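You operate a simulated robot arm through the tools that you are given. There is no shell and no other tool.

You run a simulated robot arm. Do the job below in one go: nothing can be reset, and whatever is moved stays where it is left.

Task
Swap the clock's dead battery for the one with the latest date, then try the dial light.
Fine: the dead battery goes in the tin; shut the battery cover and put the tin's lid back on.

Only the result counts: the job must be done as asked and must still hold three seconds after the hand-in. Knocking over, shifting, dropping, spilling or breaking anything else fails it. A push-on lid holds only when it is set on centred and level and pressed home; a screw cap is set on level and turned clockwise until tight.

Robot
A 7-joint arm with a two-finger parallel gripper, fixed in place. Base frame: the origin is on the floor under the middle of its stand, x ahead of it, y to its left, z up. Units: m, degrees, N and s.
With the tool pointing down near the work surface it reaches from about 0.3 to 0.7 m from the base axis. Its first joint turns from -66.0 to 66.0 degrees. Payload 1.57 kg.
The TCP is the grasp point between the finger pads, 0.03 m short of the fingertips. In the tool frame z runs along the fingers and y along their closing line. The gripper opens to 0.11 m. The fingers are 0.024 m wide and 0.012 m thick; the gripper's body (0.048 by 0.112 m) begins 0.078 m behind the TCP.
Orientation is told as [roll, pitch, yaw] about the base's x, y, z axes, in that order, counted from this pose: with the fingers straight down and closing along the base's y, the tool's x points along the base's -x, its y along +y and its z along -z.

Tools
- The arm moves only by the tool drive_tool. Its argument "targets" is one flat list of numbers, 7 for each row, row after row: the turn, a rotation vector about the tool's x, y, z in degrees, then the shift along the tool's x, y, z in m, then the finger opening in m, from 0 to 0.11. In form: [rx, ry, rz, tx, ty, tz, fingers, rx, ry, rz, tx, ty, tz, fingers, ...]. A call has 1 to 20 rows; each row shifts and turns the commanded pose from where the row before left it, along the tool's axes as they then stand. Rows are played at 5 a second. More than 0.05 m and 8.6 degrees between two rows, or a gripper value outside its range, and nothing of the call is played. A pose out of reach is approached as far as the arm can. The call stops where the force on the tool passes 90 N (or 10 N more than at its start, if that is more) or the arm is blocked; 0.2 s more then pass. Each finger travels about 0.108 m/s and halts on what it meets, pressing with about 28 N; the grip force reading is that of the motor and also rises with nothing between the fingers. The clock runs only during rows and for 0.2 s after the last one: add rows that do not move to give the fingers time. It gives the time, the measured TCP pose, the force on the tool (base axes), the opening and the grip force at its end, in the units of the frame above (readings bear some noise), with the torque about the TCP (base axes, N m) and any sound that the robot's microphone picked up, and new pictures: "pictures" is both (left out), scene, wrist or none.
- Cameras (640 x 400 px; columns grow to the right, rows downward): "scene" is fixed at [0.1436, -0.3894, 1.3817]; the picture's right is [0.92, -0.39, 0.00], its down [-0.30, -0.70, -0.65] and it looks along [0.26, 0.60, -0.76] (base axes); focal length 214 px, centre (320, 200). "wrist" rides on the gripper at [0.07, 0.016, -0.141] in the tool frame; the picture's right is [-0.23, 0.97, 0.00], its down [-0.86, -0.20, -0.48] and it looks along [-0.47, -0.11, 0.88] (tool axes); focal length 222 px, centre (320, 200). There is no depth. A picture from a camera that has moved, and an enlarged one, comes with that camera's place and axes in the base frame and with its lens.
- enlarge(camera, box): a new picture of the part [left, top, right, bottom] of that camera's present view, enlarged. It takes no simulated time.
- job_done(): hands the job in; it is judged then, once.

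Places have to be worked out from the pictures, the camera data and where the tool is seen. Open the gripper and draw the arm clear of the work before you hand the job in, unless the task says otherwise.

The tools are called after "Request:" as name(argument=value, ...) on one line, values as JSON. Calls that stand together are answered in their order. drive_tool: Moves the arm, as the interface text tells. Its arguments: {"type":"object","properties":{"targets":{"type":"array","items":{"type":"number"}},"pictures":{"type":"string","enum":["both","scene","wrist","none"]}},"required":["targets"]} The other tools are called the same way: enlarge (camera, box) takes an enlarged picture of a part of a camera's view; job_done () hands the job in.

At the start:

```text
time: 0.0
tool_pos: [0.3565, 0.0527, 1.1984]
tool_rot: [-0.1, 0.0, -0.1]
ft_force: [0.2, 0.2, 0.7]
ft_torque: [0.01, 0.02, -0.01]
opening: 0.1099
gripper_force: 0.1
```

scene: 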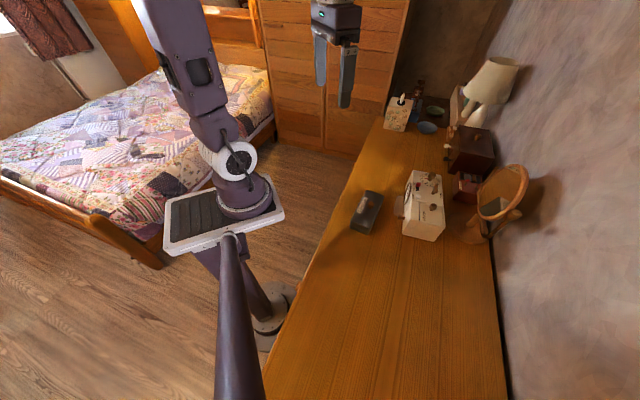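
wrist: 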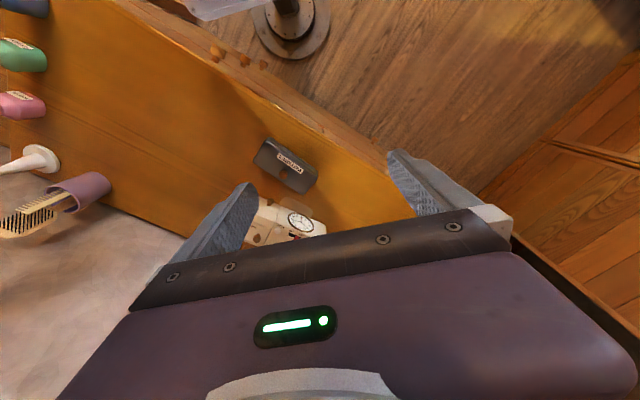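

I start by looking closer at the work surface in both cameras, to find the clock, the tin and the batteries.

Request:
enlarge(camera="scene", box=[340, 150, 500, 250])

Request:
enlarge(camera="scene", box=[370, 60, 530, 160])

Request:
enlarge(camera="wrist", box=[200, 120, 360, 220])

Request:
enlarge(camera="wrist", box=[0, 0, 240, 250])

```text
4.00 times, centred on (420, 200) of scene
camera zoom: at [0.1436, -0.3894, 1.3817], right [0.92, -0.39, 0.0], down [-0.3, -0.7, -0.65], along [0.26, 0.6, -0.76], focal length 858 px, centre (-80, 200)
```

zoom: 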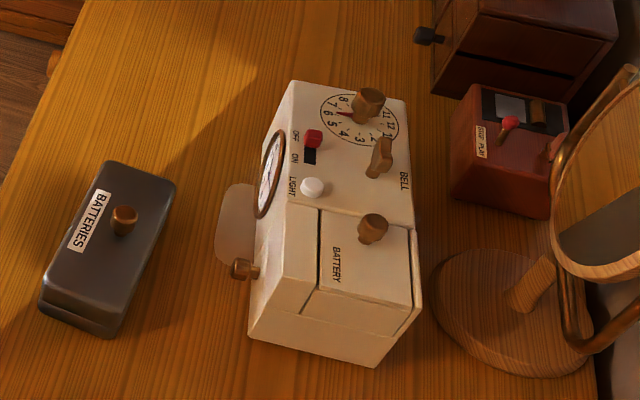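

```text
4.00 times, centred on (450, 110) of scene
camera zoom: at [0.1436, -0.3894, 1.3817], right [0.92, -0.39, 0.0], down [-0.3, -0.7, -0.65], along [0.26, 0.6, -0.76], focal length 858 px, centre (-200, 560)
```

zoom: 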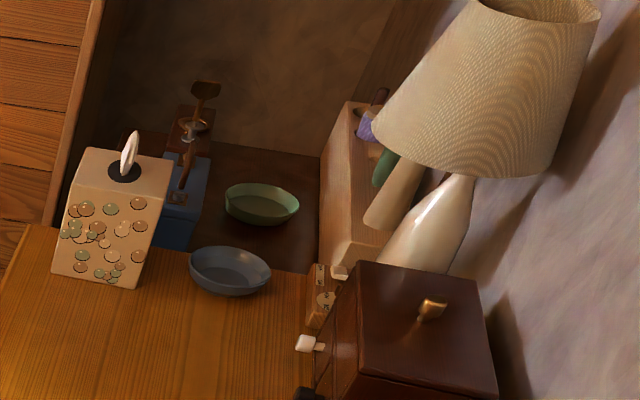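

```text
4.00 times, centred on (280, 170) of wrist
camera zoom: at [0.2868, 0.0693, 1.3413], right [0.23, 0.97, 0.0], down [0.86, -0.2, 0.48], along [0.47, -0.11, -0.88], focal length 888 px, centre (480, 320)
```

zoom: 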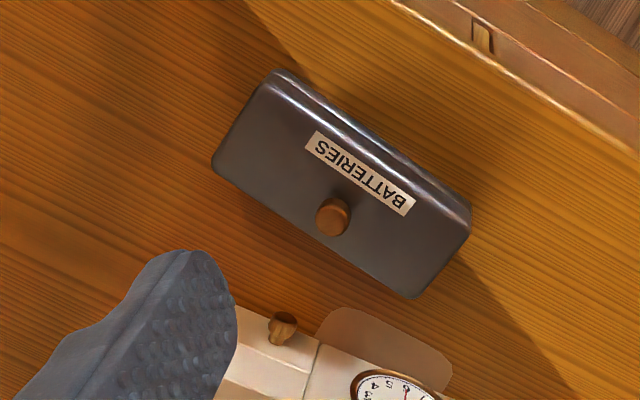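

```text
1.60 times, centred on (120, 125) of wrist
camera zoom: at [0.2868, 0.0693, 1.3413], right [0.23, 0.97, 0.0], down [0.86, -0.2, 0.48], along [0.47, -0.11, -0.88], focal length 355 px, centre (640, 320)
```

zoom: 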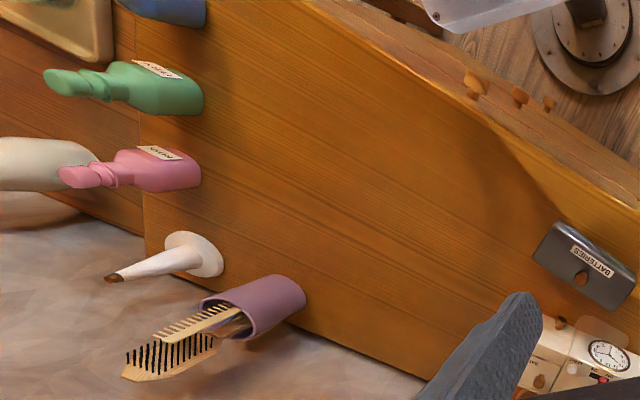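

The tin labelled BATTERIES has its knob at about (0.46, -0.06, 0.86), and the clock's top is near (0.6, -0.16, 0.9). I move the tool high above the clock to view it with the wrist camera.

Request:
drive_tool(targets=[0, 0, 0, -0.02, -0.02, 0, 0.11, 0, 0, 0, -0.02, -0.02, 0, 0.11, 0, 0, 0, -0.02, -0.02, 0, 0.11, 0, 0, 0, -0.02, -0.02, 0, 0.11, 0, 0, 0, -0.02, -0.02, 0, 0.11, 0, 0, 0, -0.02, -0.02, 0, 0.11, 0, 0, 0, -0.02, -0.02, 0, 0.11, 0, 0, 0, -0.02, -0.02, 0, 0.11, 0, 0, 0, -0.02, -0.02, 0, 0.11, 0, 0, 0, -0.02, -0.02, 0, 0.11, 0, 0, 0, 0, 0, 0, 0.11], pictures="both")

```text
time: 2.4
tool_pos: [0.5553, -0.1467, 1.1984]
tool_rot: [0.0, 0.1, -0.1]
ft_force: [0.2, -0.1, -0.2]
ft_torque: [0.03, 0.03, -0.01]
opening: 0.11
gripper_force: 0.1
camera wrist: at [0.4864, -0.13, 1.3406], right [0.23, 0.97, 0.0], down [0.86, -0.2, 0.48], along [0.47, -0.11, -0.88], focal length 222 px, centre (320, 200)
```

scene: 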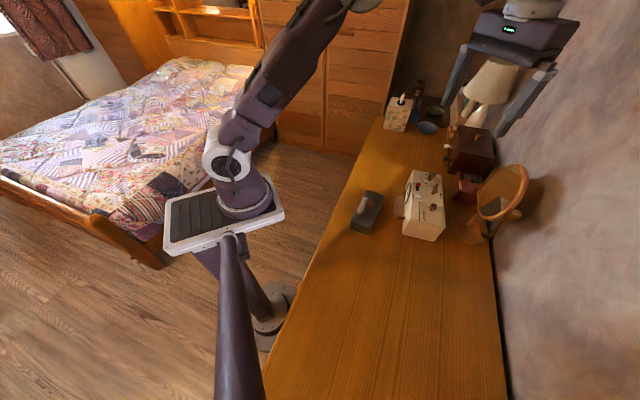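
wrist: 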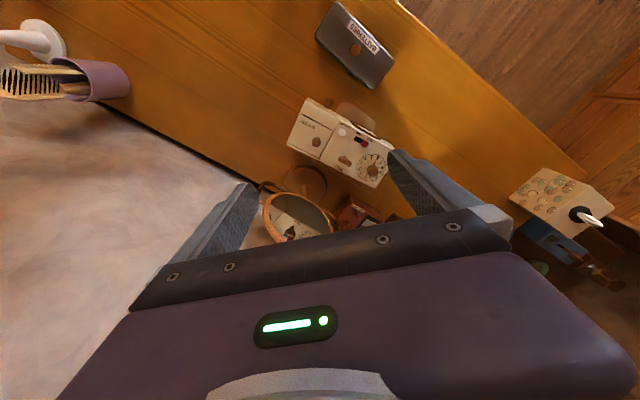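

The wrist camera now sees the clock and the tin from above; I enlarge both, and also the neighbours.

Request:
enlarge(camera="wrist", box=[270, 85, 410, 195])

Request:
enlarge(camera="wrist", box=[300, 0, 412, 95])

Request:
enlarge(camera="scene", box=[390, 160, 454, 250])

Request:
enlarge(camera="wrist", box=[230, 150, 430, 250])

```text
3.64 times, centred on (340, 140) of wrist
camera zoom: at [0.4864, -0.13, 1.3406], right [0.23, 0.97, 0.0], down [0.86, -0.2, 0.48], along [0.47, -0.11, -0.88], focal length 808 px, centre (247, 418)
```

zoom: 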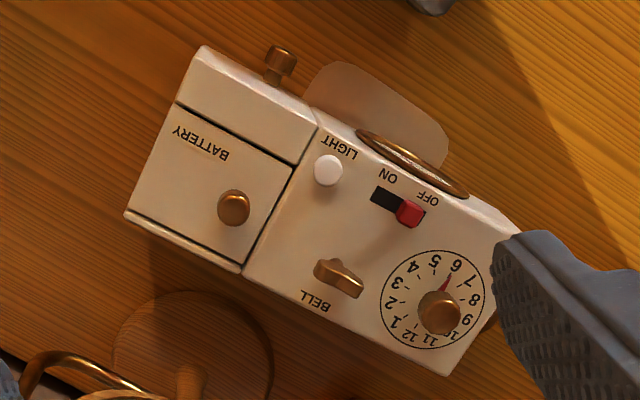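

```text
4.21 times, centred on (356, 48) of wrist
camera zoom: at [0.4864, -0.13, 1.3406], right [0.23, 0.97, 0.0], down [0.86, -0.2, 0.48], along [0.47, -0.11, -0.88], focal length 935 px, centre (168, 842)
```

zoom: 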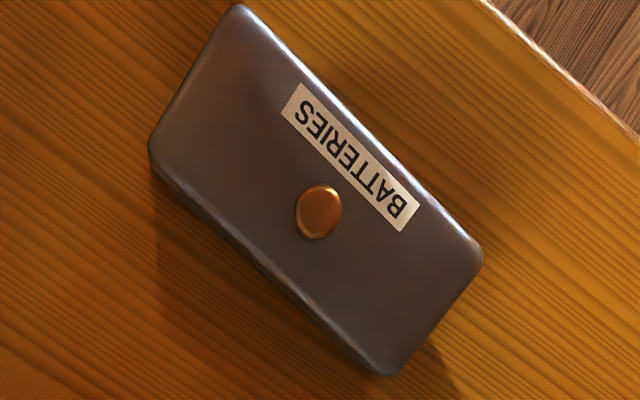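

```text
4.44 times, centred on (422, 205) of scene
camera zoom: at [0.1436, -0.3894, 1.3817], right [0.92, -0.39, 0.0], down [-0.3, -0.7, -0.65], along [0.26, 0.6, -0.76], focal length 953 px, centre (-133, 178)
```

zoom: 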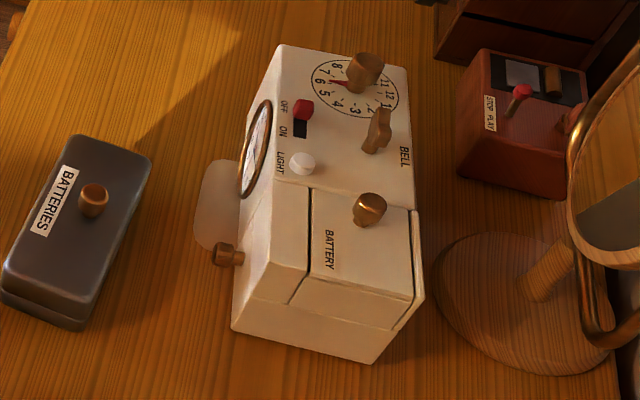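

```text
3.20 times, centred on (330, 200) of wrist
camera zoom: at [0.4864, -0.13, 1.3406], right [0.23, 0.97, 0.0], down [0.86, -0.2, 0.48], along [0.47, -0.11, -0.88], focal length 711 px, centre (288, 200)
```

zoom: 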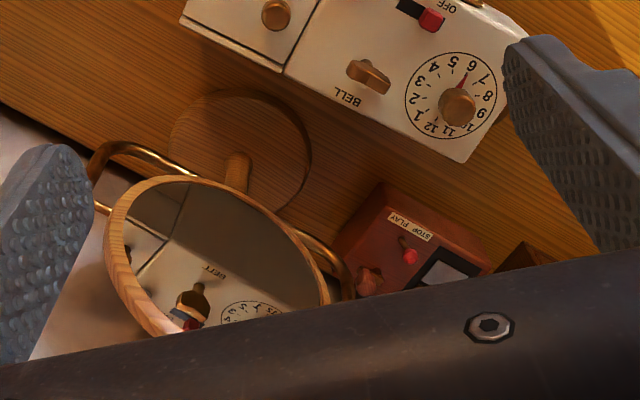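

The cover with the BATTERY label sits on the clock's -y end (its long axis about 49° from x). I go lower for a closer look at how the cover is made.

Request:
drive_tool(targets=[0, 0, 0, 0.005, -0.01, 0.035, 0.11, 0, 0, 0, 0.005, -0.01, 0.035, 0.11, 0, 0, 0, 0.005, -0.01, 0.035, 0.11, 0, 0, 0, 0.005, -0.01, 0.035, 0.11, 0, 0, 0, 0.005, -0.01, 0.035, 0.11, 0, 0, 0, 0, 0, 0, 0.11], pictures="wrist")

```text
time: 3.8
tool_pos: [0.5326, -0.1972, 1.0238]
tool_rot: [0.1, 0.0, -0.1]
ft_force: [-0.4, 0.8, -0.2]
ft_torque: [-0.02, -0.02, 0.01]
opening: 0.1101
gripper_force: 0.0
camera wrist: at [0.4613, -0.1813, 1.1676], right [0.23, 0.97, 0.0], down [0.85, -0.2, 0.48], along [0.47, -0.11, -0.88], focal length 222 px, centre (320, 200)
```

wrist: 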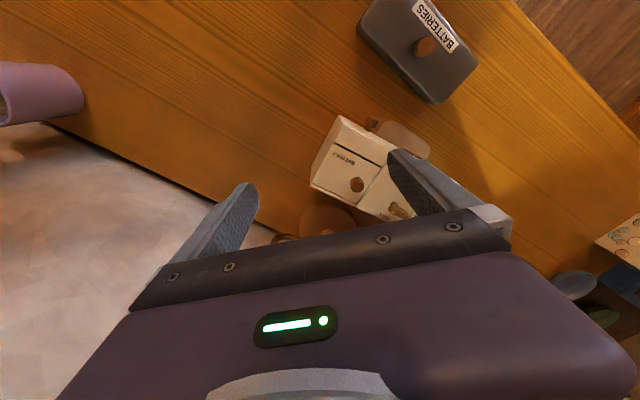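

Request:
enlarge(camera="wrist", box=[295, 105, 415, 235])

Request:
enlarge(camera="scene", box=[395, 190, 450, 245])

```text
3.08 times, centred on (355, 170) of wrist
camera zoom: at [0.4613, -0.1813, 1.1676], right [0.23, 0.97, 0.0], down [0.85, -0.2, 0.48], along [0.47, -0.11, -0.88], focal length 684 px, centre (212, 292)
```

zoom: 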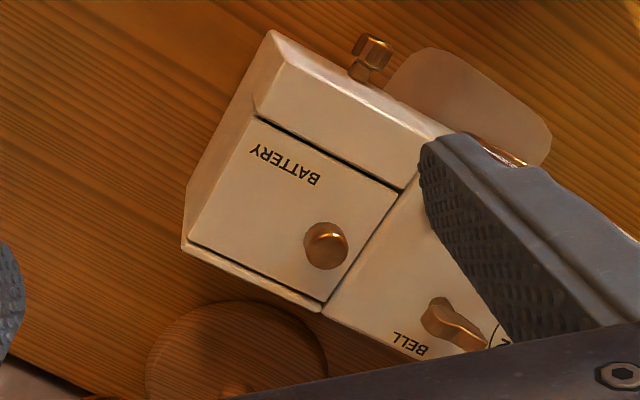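

```text
7.27 times, centred on (422, 218) of scene
camera zoom: at [0.1436, -0.3894, 1.3817], right [0.92, -0.39, 0.0], down [-0.3, -0.7, -0.65], along [0.26, 0.6, -0.76], focal length 1560 px, centre (-426, 73)
```

zoom: 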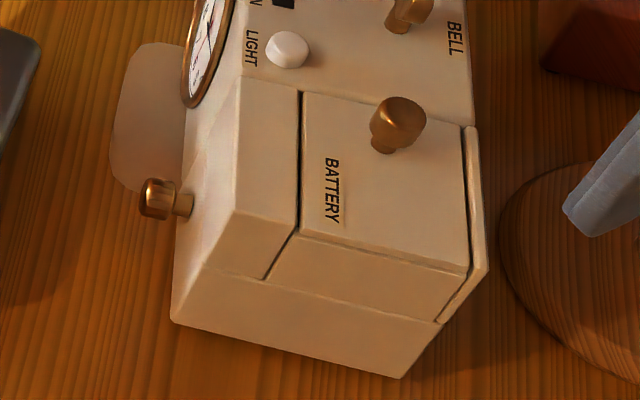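

The enlarged picture is rendered sharply, so I zoom in far on the cover's edges to tell whether it slides or swings.

Request:
enlarge(camera="scene", box=[410, 200, 436, 222])

Request:
enlarge(camera="scene", box=[408, 216, 436, 240])

Request:
enlarge(camera="wrist", box=[325, 130, 385, 210])

```text
16.00 times, centred on (423, 211) of scene
camera zoom: at [0.1436, -0.3894, 1.3817], right [0.92, -0.39, 0.0], down [-0.3, -0.7, -0.65], along [0.26, 0.6, -0.76], focal length 3432 px, centre (-1328, 24)
```

zoom: 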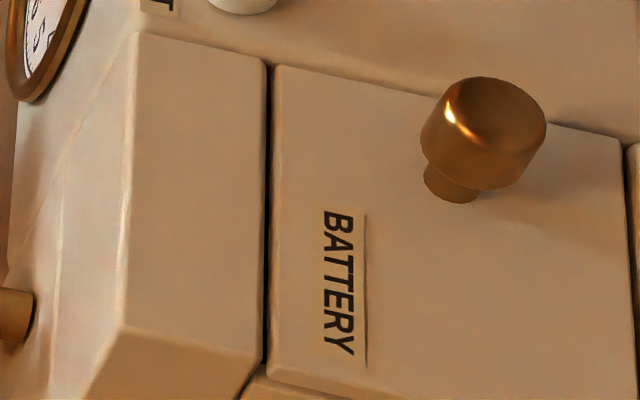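

```text
16.00 times, centred on (422, 228) of scene
camera zoom: at [0.1436, -0.3894, 1.3817], right [0.92, -0.39, 0.0], down [-0.3, -0.7, -0.65], along [0.26, 0.6, -0.76], focal length 3432 px, centre (-1312, -248)
```

zoom: 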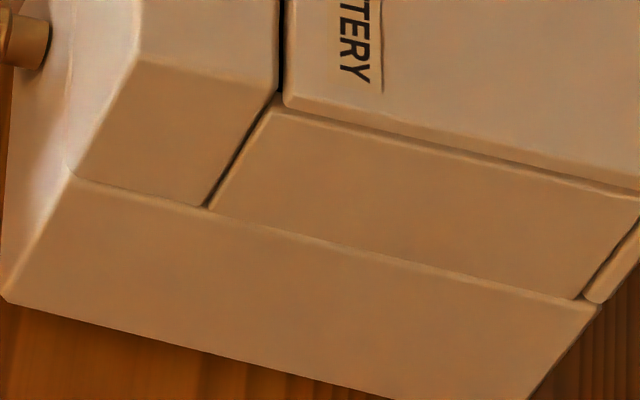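

```text
5.00 times, centred on (355, 170) of wrist
camera zoom: at [0.4613, -0.1813, 1.1676], right [0.23, 0.97, 0.0], down [0.85, -0.2, 0.48], along [0.47, -0.11, -0.88], focal length 1111 px, centre (145, 350)
```

zoom: 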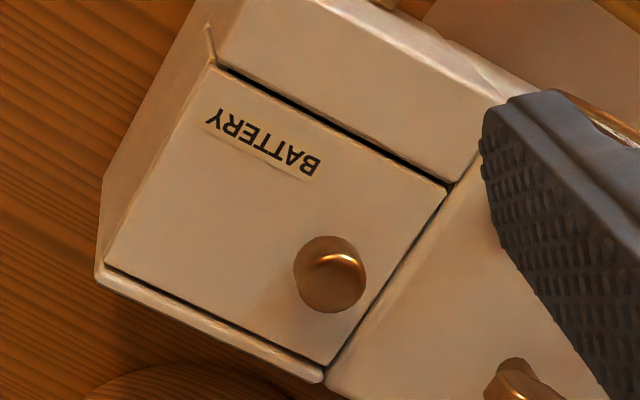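

The cover is a thin plate between two rails, with its knob at about (0.592, -0.162, 0.90), so I will work out by feel whether it slides or swings. The tin comes first: I move above its knob and turn to yaw 39°, so that the fingers close across the tin's short side.

Request:
drive_tool(targets=[0, 0, 0, 0.0189, 0.035, 0, 0.11, 0, 0, 0, 0.0189, 0.035, 0, 0.11, 0, 0, 0, 0.0189, 0.035, 0, 0.11, 0, 0, 0, 0.0189, 0.035, 0, 0.11, 0, 0, -7.8, 0, 0, 0, 0.08, 0, 0, -7.8, 0, 0, 0, 0.06, 0, 0, -7.8, 0, 0, 0, 0.06, 0, 0, -7.8, 0, 0, 0, 0.06, 0, 0, -7.8, 0, 0, 0, 0.06, 0, 0, 0, 0, 0, 0, 0.06], pictures="both")

```text
time: 6.0
tool_pos: [0.4552, -0.0583, 1.0232]
tool_rot: [0.0, 0.0, 39.0]
ft_force: [0.4, 0.2, 0.4]
ft_torque: [-0.01, -0.04, 0.01]
opening: 0.0599
gripper_force: 0.0
camera wrist: at [0.3911, -0.0887, 1.1661], right [-0.44, 0.9, 0.0], down [0.79, 0.38, 0.48], along [0.43, 0.21, -0.88], focal length 222 px, centre (320, 200)
```

scene: 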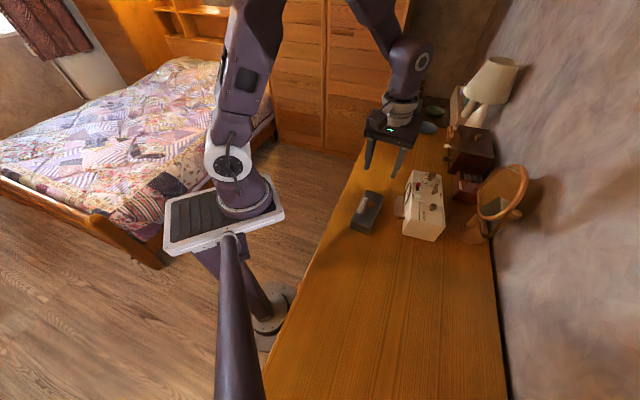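
wrist: 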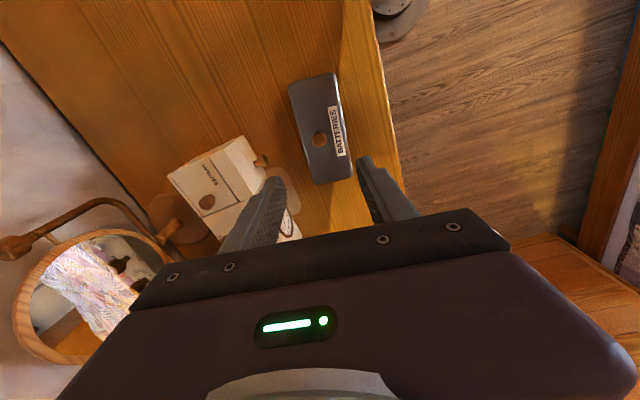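

The knob appears near column 320, row 139, very close to the spot under the TCP; I enlarge it to fine-align.

Request:
enlarge(camera="wrist", box=[270, 65, 370, 195])

Request:
enlarge(camera="scene", box=[340, 180, 392, 240])

```text
3.08 times, centred on (320, 130) of wrist
camera zoom: at [0.3911, -0.0887, 1.1661], right [-0.44, 0.9, 0.0], down [0.79, 0.38, 0.48], along [0.43, 0.21, -0.88], focal length 684 px, centre (320, 415)
```

zoom: 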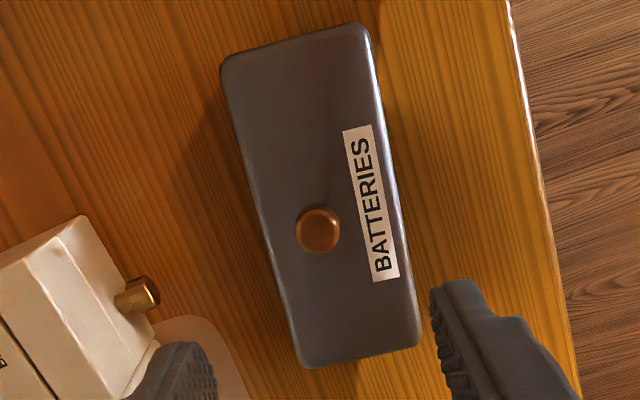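

```text
6.67 times, centred on (366, 210) of scene
camera zoom: at [0.1436, -0.3894, 1.3817], right [0.92, -0.39, 0.0], down [-0.3, -0.7, -0.65], along [0.26, 0.6, -0.76], focal length 1430 px, centre (13, 133)
```

zoom: 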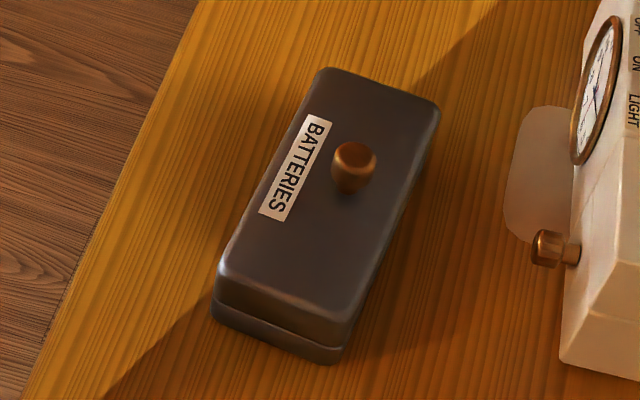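

The knob lies directly under the TCP (within 1 mm), top at about z 0.865 with the lid plane near 0.846, and the tin is square to the tool. I descend with the fingers open 0.06 so the fingertips stop just above the lid, without closing yet.

Request:
drive_tool(targets=[0, 0, 0, 0, 0, 0.03, 0.06, 0, 0, 0, 0, 0, 0.03, 0.06, 0, 0, 0, 0, 0, 0.03, 0.06, 0, 0, 0, 0, 0, 0.025, 0.06, 0, 0, 0, 0, 0, 0.015, 0.06, 0, 0, 0, 0, 0, 0.008, 0.06, 0, 0, 0, 0, 0, 0, 0.06], pictures="both")

```text
time: 7.6
tool_pos: [0.4565, -0.0565, 0.8839]
tool_rot: [0.0, 0.0, 39.0]
ft_force: [0.3, 0.0, -0.2]
ft_torque: [0.01, 0.01, 0.0]
opening: 0.0598
gripper_force: 0.1
camera wrist: at [0.3918, -0.0871, 1.0274], right [-0.44, 0.9, 0.0], down [0.79, 0.38, 0.48], along [0.43, 0.21, -0.88], focal length 222 px, centre (320, 200)
```

scene: 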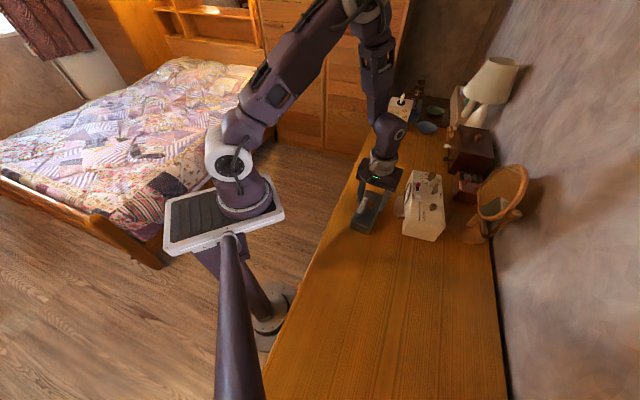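
wrist: 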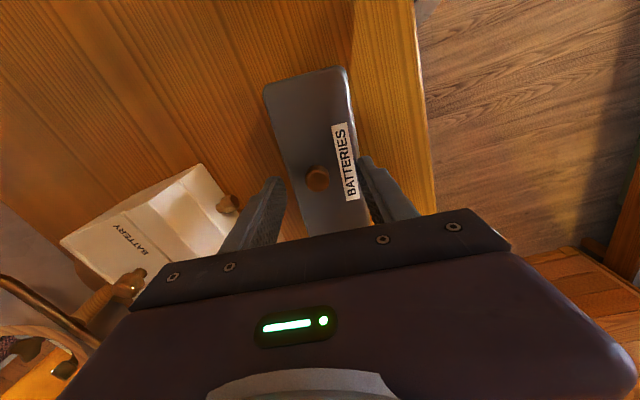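

The fingers straddle the knob with no contact. I enlarge to check the fingertip height relative to the lid.

Request:
enlarge(camera="wrist", box=[250, 120, 400, 250])

Request:
enlarge(camera="scene", box=[345, 150, 415, 240])

```text
3.08 times, centred on (325, 185) of wrist
camera zoom: at [0.3918, -0.0871, 1.0274], right [-0.44, 0.9, 0.0], down [0.79, 0.38, 0.48], along [0.43, 0.21, -0.88], focal length 684 px, centre (305, 246)
```

zoom: 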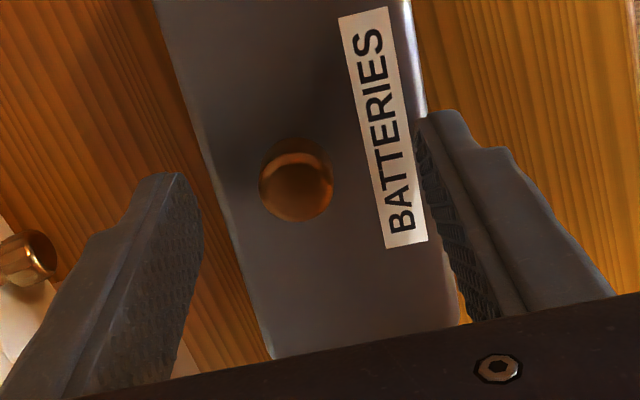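

```text
4.44 times, centred on (380, 195) of scene
camera zoom: at [0.1436, -0.3894, 1.3817], right [0.92, -0.39, 0.0], down [-0.3, -0.7, -0.65], along [0.26, 0.6, -0.76], focal length 953 px, centre (53, 222)
```

zoom: 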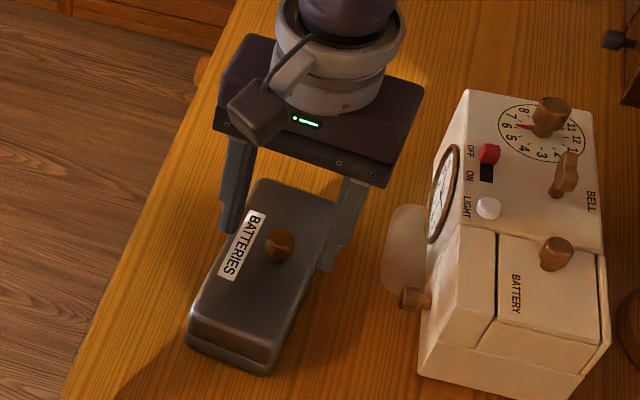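

Fingertips are about 8 mm above the lid plane and centred on the knob. I lower a further 4 mm, close on the knob, and read the grip.

Request:
drive_tool(targets=[0, 0, 0, 0, 0, 0.002, 0.04, 0, 0, 0, 0, 0, 0.002, 0.04, 0, 0, 0, 0, 0, 0, 0.02, 0, 0, 0, 0, 0, 0, 0.0, 0, 0, 0, 0, 0, 0, 0.0, 0, 0, 0, 0, 0, 0, 0.0], pictures="wrist")

```text
time: 9.0
tool_pos: [0.4559, -0.0577, 0.8795]
tool_rot: [0.0, -0.1, 39.0]
ft_force: [0.5, 0.4, 1.6]
ft_torque: [-0.02, -0.03, -0.01]
opening: 0.0184
gripper_force: 28.1
heard: snap
camera wrist: at [0.3918, -0.0882, 1.0236], right [-0.44, 0.9, 0.0], down [0.79, 0.38, 0.48], along [0.43, 0.21, -0.88], focal length 222 px, centre (320, 200)
```

wrist: 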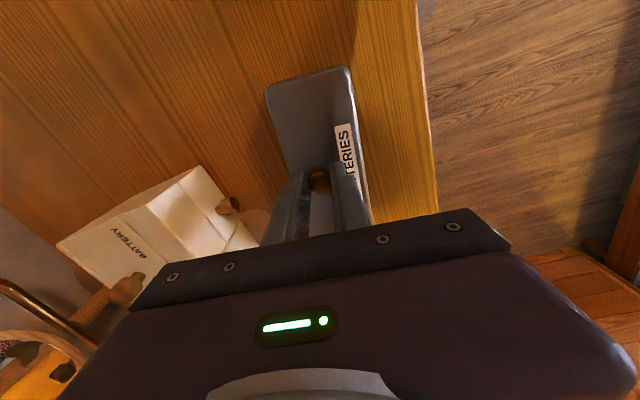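

The knob is held (opening 18 mm), and a snap was heard, probably the lid coming free. I lift slowly and straight up.

Request:
drive_tool(targets=[0, 0, 0, 0, 0, -0.005, 0.0, 0, 0, 0, 0, 0, -0.005, 0.0, 0, 0, 0, 0, 0, -0.01, 0.0, 0, 0, 0, 0, 0, -0.01, 0.0, 0, 0, 0, 0, 0, -0.02, 0.0, 0, 0, 0, 0, 0, -0.02, 0.0, 0, 0, 0, 0, 0, -0.03, 0.0, 0, 0, 0, 0, 0, 0, 0.0], pictures="both")

```text
time: 10.8
tool_pos: [0.4556, -0.058, 0.9802]
tool_rot: [0.0, 0.0, 39.0]
ft_force: [0.4, 0.1, -0.4]
ft_torque: [0.01, 0.02, -0.02]
opening: 0.0187
gripper_force: 27.6
camera wrist: at [0.3914, -0.0886, 1.1235], right [-0.44, 0.9, 0.0], down [0.79, 0.38, 0.48], along [0.43, 0.21, -0.88], focal length 222 px, centre (320, 200)
```

scene: 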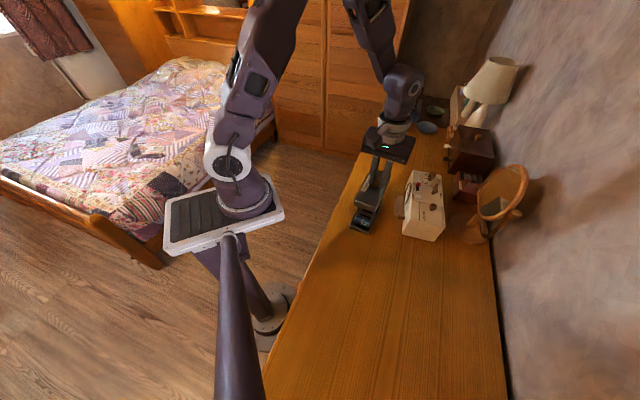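
wrist: 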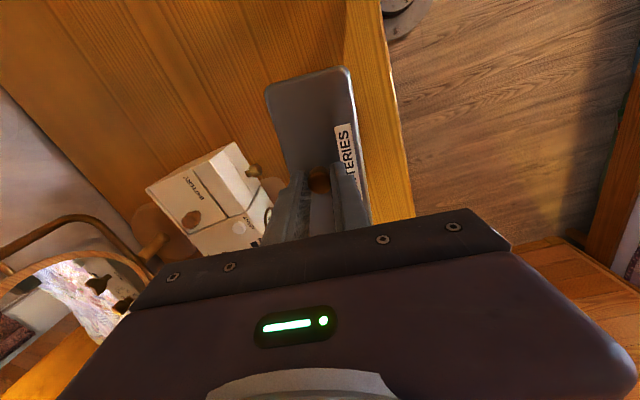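

The lid is up and held level. I carry it to the clear part of the table at about (0.40, -0.27) and keep it high.

Request:
drive_tool(targets=[0, 0, 0, 0.02943, -0.02162, 0, 0.0, 0, 0, 0, 0.02943, -0.02162, 0, 0.0, 0, 0, 0, 0.02943, -0.02162, 0, 0.0, 0, 0, 0, 0.02943, -0.02162, 0, 0.0, 0, 0, 0, 0.02943, -0.02162, 0, 0.0, 0, 0, 0, 0.02943, -0.02162, 0, 0.0, 0, 0, 0, 0, 0, 0.03, 0.0, 0, 0, 0, 0, 0, 0.03, 0.0, 0, 0, 0, 0, 0, 0, 0.0], pictures="both")

Request:
enlarge(camera="scene", box=[340, 180, 392, 240])

```text
time: 12.8
tool_pos: [0.4015, -0.269, 0.9212]
tool_rot: [0.0, 0.0, 39.0]
ft_force: [0.5, -0.2, 0.4]
ft_torque: [0.04, -0.01, -0.01]
opening: 0.0187
gripper_force: 27.7
camera wrist: at [0.3373, -0.2999, 1.064], right [-0.44, 0.9, 0.0], down [0.79, 0.38, 0.48], along [0.43, 0.21, -0.88], focal length 222 px, centre (320, 200)
```

scene: 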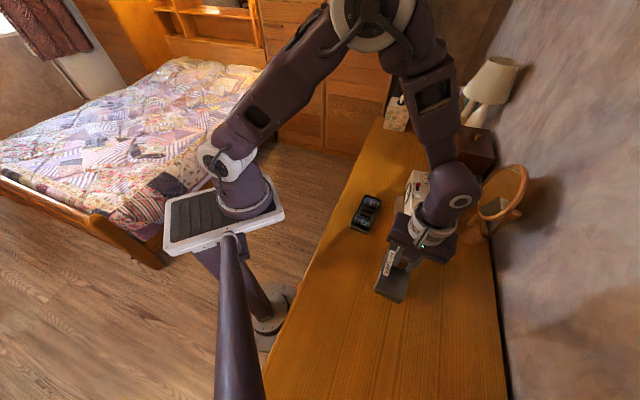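
wrist: 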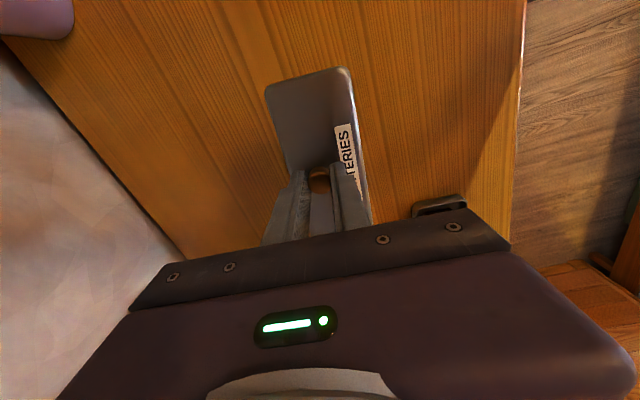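

```text
6.67 times, centred on (366, 210) of scene
camera zoom: at [0.1437, -0.3894, 1.3817], right [0.92, -0.39, 0.0], down [-0.3, -0.7, -0.65], along [0.26, 0.6, -0.76], focal length 1430 px, centre (13, 133)
```

zoom: 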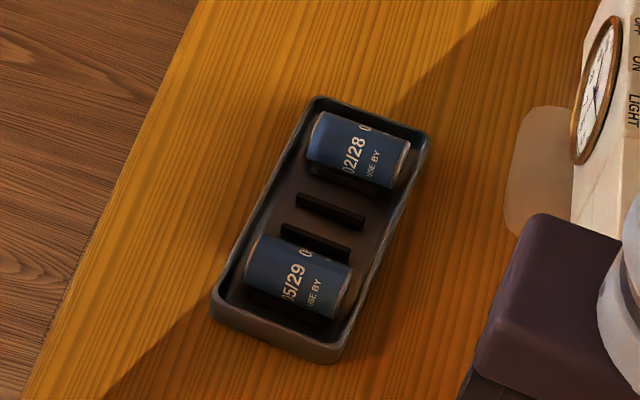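

The tin holds two batteries, marked "…2/28" and "…5/29", with an empty slot between them. First I set the lid down: lower to just above the expected contact height, then feel for the table.

Request:
drive_tool(targets=[0, 0, 0, 0, 0, 0.02, 0.0, 0, 0, 0, 0, 0, 0.015, 0.0, 0, 0, 0, 0, 0, 0.01, 0.0, 0, 0, 0, 0, 0, 0.004, 0.0, 0, 0, 0, 0, 0, 0, 0.0], pictures="scene")

Request:
enlarge(camera="scene", box=[365, 220, 465, 310])

Request:
enlarge(camera="scene", box=[354, 192, 376, 212])

Request:
enlarge(camera="scene", box=[350, 210, 372, 230])

```text
time: 14.0
tool_pos: [0.4004, -0.2689, 0.8721]
tool_rot: [0.0, 0.0, 39.0]
ft_force: [0.2, 0.4, -0.4]
ft_torque: [0.01, 0.01, -0.02]
opening: 0.0185
gripper_force: 27.8
```

scene: 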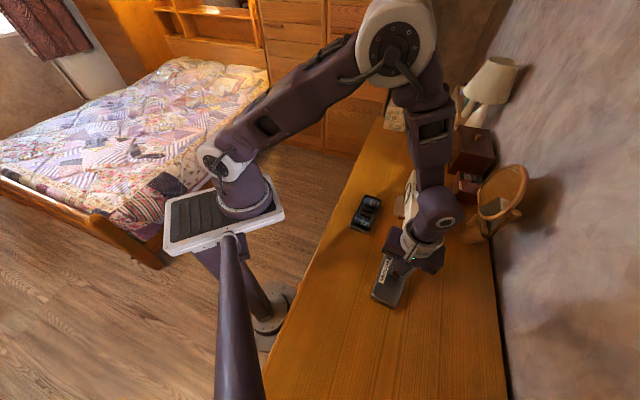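

```text
4.44 times, centred on (415, 265) of scene
camera zoom: at [0.1437, -0.3894, 1.3817], right [0.92, -0.39, 0.0], down [-0.3, -0.7, -0.65], along [0.26, 0.6, -0.76], focal length 953 px, centre (-102, -89)
```

zoom: 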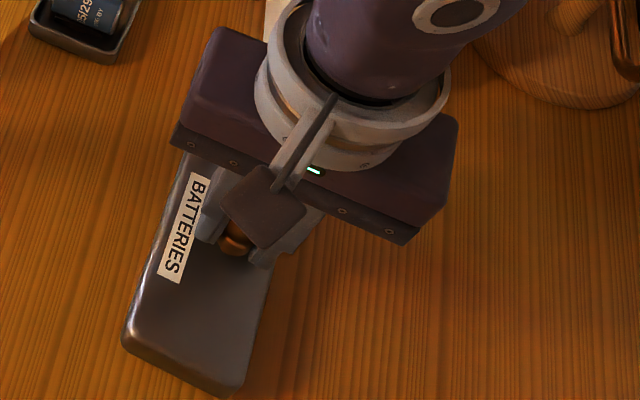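

```text
16.00 times, centred on (365, 202) of scene
camera zoom: at [0.1437, -0.3894, 1.3817], right [0.92, -0.39, 0.0], down [-0.3, -0.7, -0.65], along [0.26, 0.6, -0.76], focal length 3432 px, centre (-400, 168)
```

zoom: 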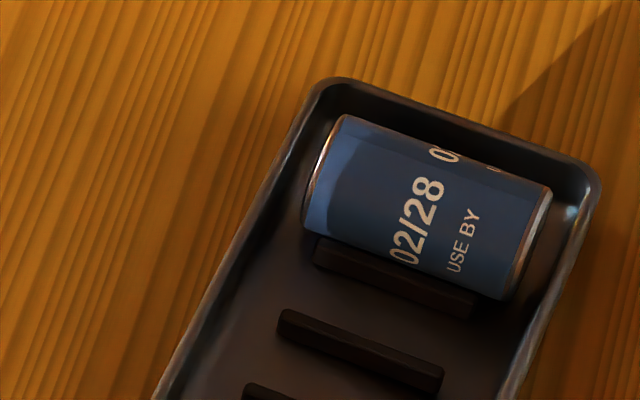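

```text
16.00 times, centred on (361, 220) of scene
camera zoom: at [0.1437, -0.3894, 1.3817], right [0.92, -0.39, 0.0], down [-0.3, -0.7, -0.65], along [0.26, 0.6, -0.76], focal length 3432 px, centre (-336, -120)
```

zoom: 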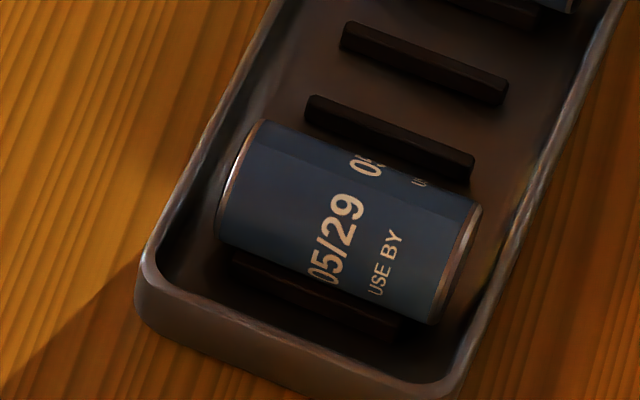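

The dates read 02/28 and 05/29, so the cell at the near end of the tin (05/29) is the latest of the two. The lid is still above the table, so I lower it in small steps until it touches.

Request:
drive_tool(targets=[0, 0, 0, 0, 0, 0.003, 0.0, 0, 0, 0, 0, 0, 0.003, 0.0, 0, 0, 0, 0, 0, 0, 0.0], pictures="none")

Request:
enlarge(camera="scene", box=[365, 260, 425, 315])

```text
time: 14.8
tool_pos: [0.4004, -0.2685, 0.8665]
tool_rot: [0.0, 0.0, 39.1]
ft_force: [-1.0, -0.2, -1.0]
ft_torque: [0.0, -0.01, -0.04]
opening: 0.0186
gripper_force: 27.5
```

```text
7.27 times, centred on (395, 288) of scene
camera zoom: at [0.1437, -0.3894, 1.3817], right [0.92, -0.39, 0.0], down [-0.3, -0.7, -0.65], along [0.26, 0.6, -0.76], focal length 1560 px, centre (-226, -436)
```

zoom: 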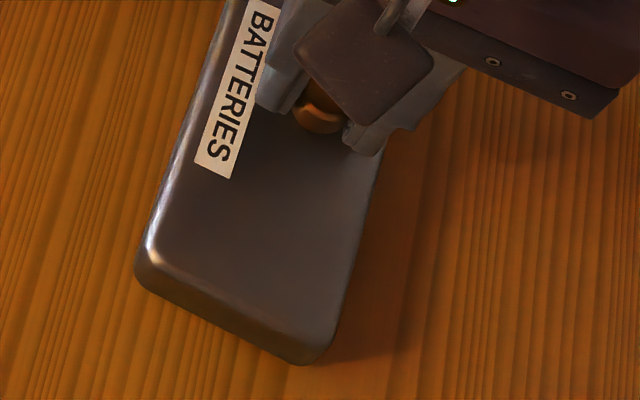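

No contact yet; I keep lowering by 2 mm steps.

Request:
drive_tool(targets=[0, 0, 0, 0, 0, 0.002, 0.0, 0, 0, 0, 0, 0, 0.002, 0.0, 0, 0, 0, 0, 0, 0, 0.0], pictures="none")

Request:
enlarge(camera="scene", box=[375, 275, 415, 315])

```text
time: 15.6
tool_pos: [0.4006, -0.2706, 0.863]
tool_rot: [0.1, 0.0, 39.0]
ft_force: [-0.9, 1.2, 7.6]
ft_torque: [0.05, 0.04, 0.01]
opening: 0.0184
gripper_force: 28.2
```

```text
10.00 times, centred on (395, 295) of scene
camera zoom: at [0.1435, -0.3893, 1.3818], right [0.92, -0.39, 0.0], down [-0.3, -0.7, -0.65], along [0.26, 0.6, -0.76], focal length 2145 px, centre (-430, -750)
```

zoom: 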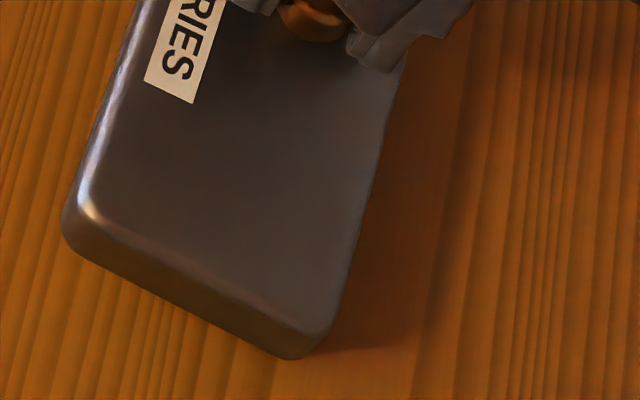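

Contact with the table (7.6 N at TCP z 0.863), so the lid is down. I open the fingers and rise straight up.

Request:
drive_tool(targets=[0, 0, 0, 0, 0, 0, 0.03, 0, 0, 0, 0, 0, 0, 0.05, 0, 0, 0, 0, 0, 0, 0.06, 0, 0, 0, 0, 0, -0.01, 0.06, 0, 0, 0, 0, 0, -0.03, 0.06, 0, 0, 0, 0, 0, -0.04, 0.06, 0, 0, 0, 0, 0, -0.04, 0.06, 0, 0, 0, 0, 0, -0.037, 0.06, 0, 0, 0, 0, 0, 0, 0.06], pictures="both")

```text
time: 17.6
tool_pos: [0.4, -0.2683, 1.0201]
tool_rot: [0.0, 0.0, 39.0]
ft_force: [-0.9, 0.1, -0.1]
ft_torque: [0.0, -0.01, -0.01]
opening: 0.0599
gripper_force: 0.0
camera wrist: at [0.3361, -0.3, 1.1639], right [-0.44, 0.9, 0.0], down [0.79, 0.38, 0.48], along [0.43, 0.21, -0.88], focal length 222 px, centre (320, 200)
```

scene: 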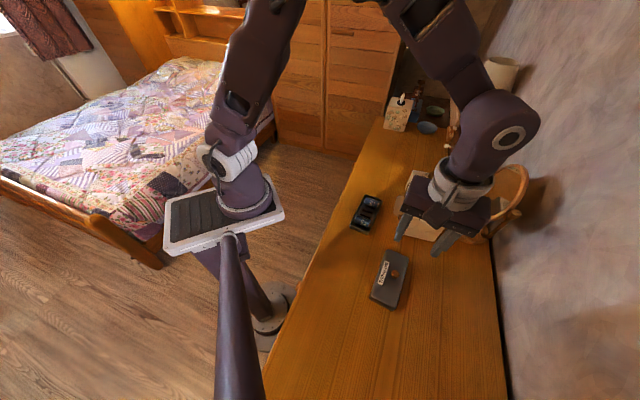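
wrist: 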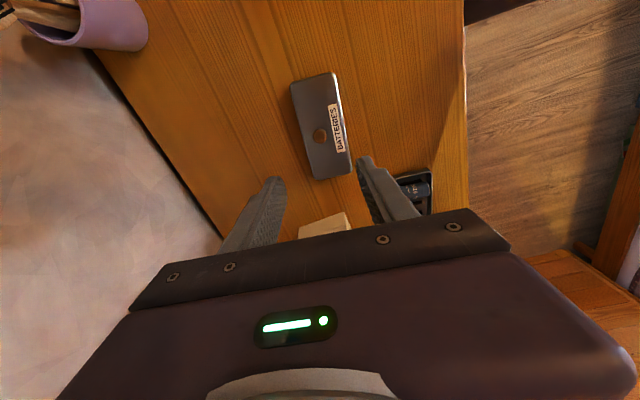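

The lid rests flat on the table. Now I go to the clock: move above the cover knob at (0.592, -0.162) and turn to yaw 49°, so that the fingers close across the clock's short side.

Request:
drive_tool(targets=[0, 0, 0, -0.036, -0.00637, 0, 0.06, 0, 0, 0, -0.036, -0.00637, 0, 0.06, 0, 0, 0, -0.036, -0.00637, 0, 0.06, 0, 0, 0, -0.036, -0.00637, 0, 0.06, 0, 0, 0, -0.036, -0.00637, 0, 0.06, 0, 0, 0, -0.036, -0.00637, 0, 0.06, 0, 0, -5, 0, 0, 0, 0.06, 0, 0, -5, 0, 0, 0, 0.06, 0, 0, 0, 0, 0, 0, 0.06], pictures="both")

Request:
enlarge(camera="wrist", box=[260, 65, 380, 185])

Request:
enlarge(camera="scene", box=[395, 160, 535, 250])

```text
time: 19.6
tool_pos: [0.5928, -0.1617, 1.0188]
tool_rot: [0.0, 0.0, 49.0]
ft_force: [1.1, -0.9, 0.1]
ft_torque: [0.02, 0.01, 0.0]
opening: 0.0599
gripper_force: 0.1
camera wrist: at [0.5344, -0.2042, 1.1623], right [-0.59, 0.81, 0.0], down [0.71, 0.51, 0.48], along [0.39, 0.28, -0.88], focal length 222 px, centre (320, 200)
```

scene: 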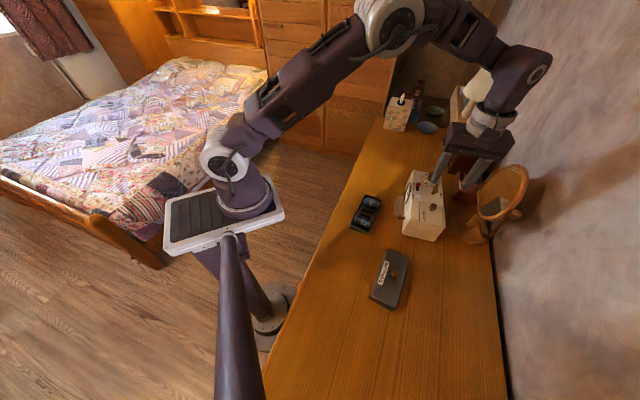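
wrist: 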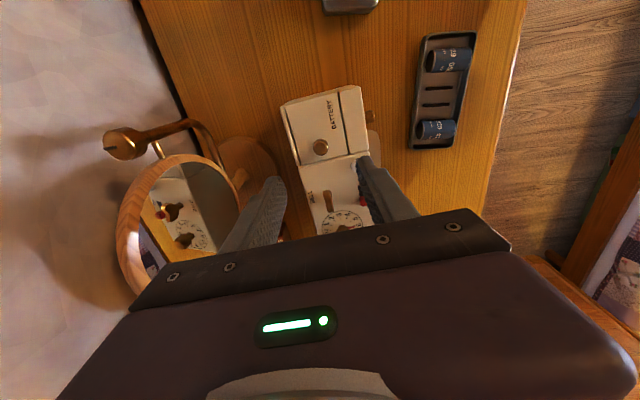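

```text
3.33 times, centred on (320, 125) of wrist
camera zoom: at [0.5344, -0.2042, 1.1623], right [-0.59, 0.81, 0.0], down [0.71, 0.51, 0.48], along [0.39, 0.28, -0.88], focal length 740 px, centre (320, 450)
```

zoom: 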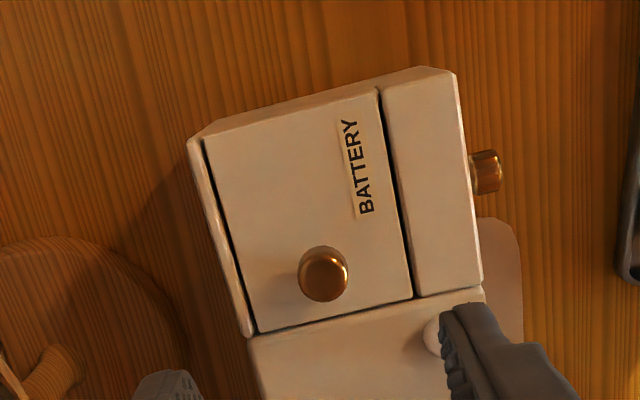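

```text
4.44 times, centred on (465, 205) of scene
camera zoom: at [0.1437, -0.3894, 1.3817], right [0.92, -0.39, 0.0], down [-0.3, -0.7, -0.65], along [0.26, 0.6, -0.76], focal length 953 px, centre (-324, 178)
```

zoom: 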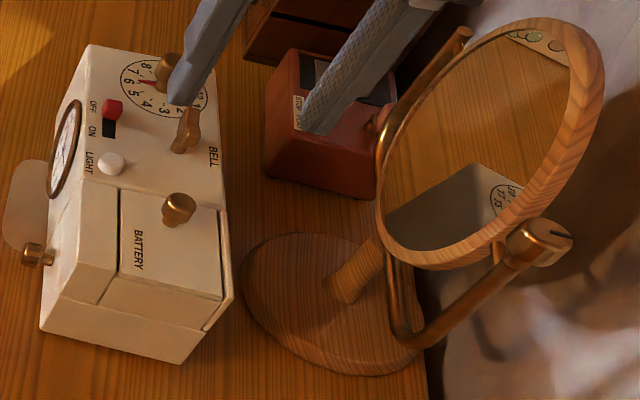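

The knob is within 1 mm of the point under the TCP, and the clock's axis is about 1.4° off my yaw, so I correct that. I descend around the knob; the mirror's rim stays about 5 cm clear of the gripper.

Request:
drive_tool(targets=[0, 0, 1.4, 0, 0, 0, 0.05, 0, 0, 0, 0, 0, 0.03, 0.05, 0, 0, 0, 0, 0, 0.03, 0.05, 0, 0, 0, 0, 0, 0.025, 0.05, 0, 0, 0, 0, 0, 0.008, 0.05, 0, 0, 0, 0, 0, 0, 0.05], pictures="both")

Request:
enlarge(camera="wrist", box=[240, 90, 400, 240])

Request:
enlarge(camera="scene", box=[395, 140, 495, 250])

```text
time: 21.0
tool_pos: [0.5925, -0.1639, 0.9267]
tool_rot: [0.0, 0.0, 47.6]
ft_force: [-0.2, 0.2, 0.5]
ft_torque: [0.02, 0.05, -0.01]
opening: 0.0502
gripper_force: 0.0
camera wrist: at [0.5337, -0.2039, 1.0689], right [-0.57, 0.82, 0.0], down [0.72, 0.5, 0.48], along [0.39, 0.27, -0.88], focal length 222 px, centre (320, 200)
```

scene: 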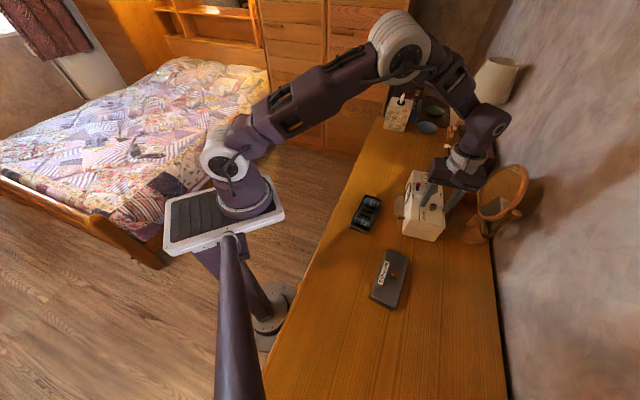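
wrist: 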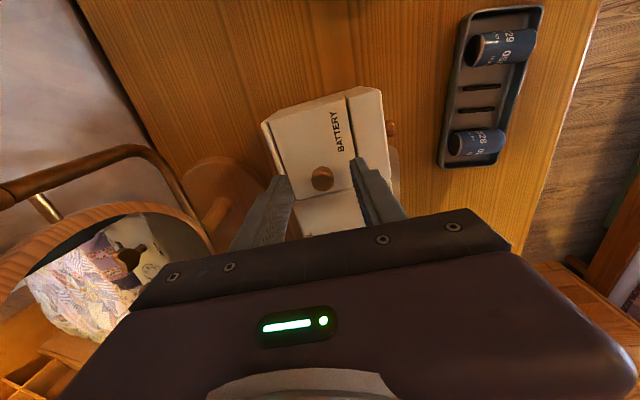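

```text
2.67 times, centred on (320, 165) of wrist
camera zoom: at [0.5337, -0.2039, 1.0689], right [-0.57, 0.82, 0.0], down [0.72, 0.5, 0.48], along [0.39, 0.27, -0.88], focal length 592 px, centre (320, 293)
```

zoom: 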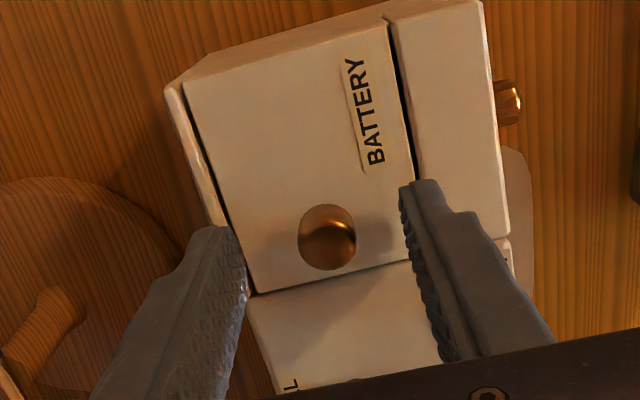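

```text
3.64 times, centred on (445, 195) of scene
camera zoom: at [0.1436, -0.3894, 1.3817], right [0.92, -0.39, 0.0], down [-0.3, -0.7, -0.65], along [0.26, 0.6, -0.76], focal length 780 px, centre (-134, 218)
```

zoom: 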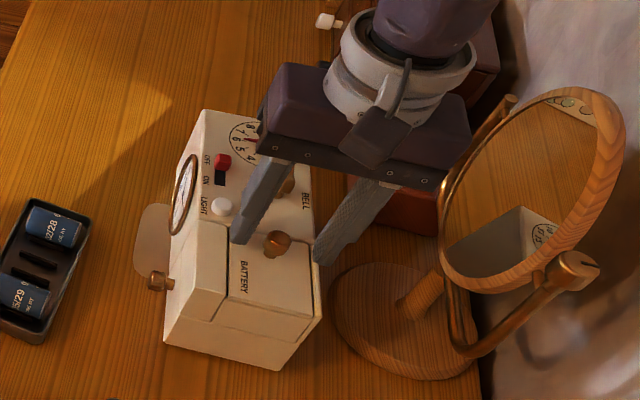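

The fingers straddle the knob, which sits about 1.5 mm toward tool +y. I shift 1 mm that way, lower 4 mm, and close on it.

Request:
drive_tool(targets=[0, 0, 0, 0, 0.001, 0.002, 0.05, 0, 0, 0, 0, 0, 0.002, 0.04, 0, 0, 0, 0, 0, 0, 0.03, 0, 0, 0, 0, 0, 0, 0.015, 0, 0, 0, 0, 0, 0, 0.0, 0, 0, 0, 0, 0, 0, 0.0], pictures="wrist")

Request:
enlarge(camera="wrist", box=[240, 90, 400, 240])

```text
time: 22.4
tool_pos: [0.5922, -0.1624, 0.9228]
tool_rot: [0.1, -0.1, 47.5]
ft_force: [-4.1, 3.4, 1.4]
ft_torque: [0.12, 0.22, 0.03]
opening: 0.0164
gripper_force: 28.0
camera wrist: at [0.5327, -0.2021, 1.0654], right [-0.57, 0.82, 0.0], down [0.72, 0.5, 0.48], along [0.39, 0.27, -0.88], focal length 222 px, centre (320, 200)
```

wrist: 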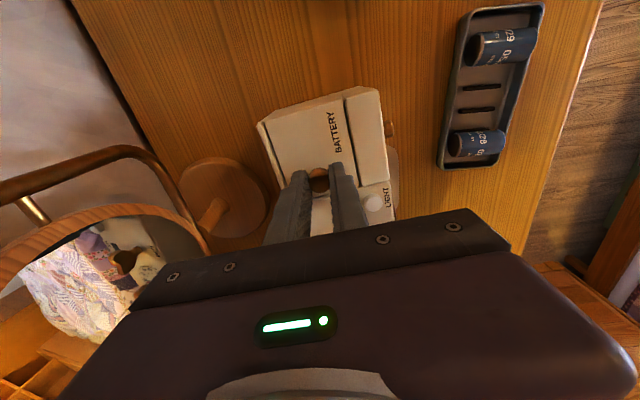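

```text
2.67 times, centred on (320, 165) of wrist
camera zoom: at [0.5327, -0.2021, 1.0654], right [-0.57, 0.82, 0.0], down [0.72, 0.5, 0.48], along [0.39, 0.27, -0.88], focal length 592 px, centre (320, 293)
```

zoom: 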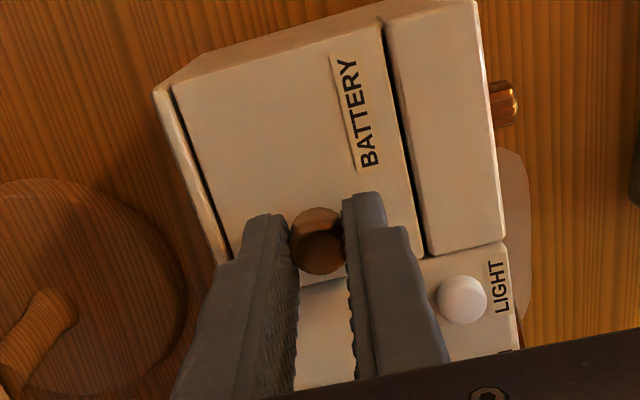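

The knob is held (16 mm), with a small 5 N side load toward tool +y, which I relieve by 0.7 mm. Then I test gently for sliding: 2 mm along the clock's axis, away from its middle.

Request:
drive_tool(targets=[0, 0, 0, 0, 0.0007, 0, 0.0, 0, 0, 0, 0.001, 0, 0, 0.0, 0, 0, 0, 0.001, 0, 0, 0.0, 0, 0, 0, 0, 0, 0, 0.0], pictures="none")

```text
time: 23.4
tool_pos: [0.5912, -0.1639, 0.922]
tool_rot: [0.0, 0.0, 47.6]
ft_force: [-2.4, 2.8, 0.3]
ft_torque: [0.2, -0.09, 0.04]
opening: 0.0165
gripper_force: 27.9
```

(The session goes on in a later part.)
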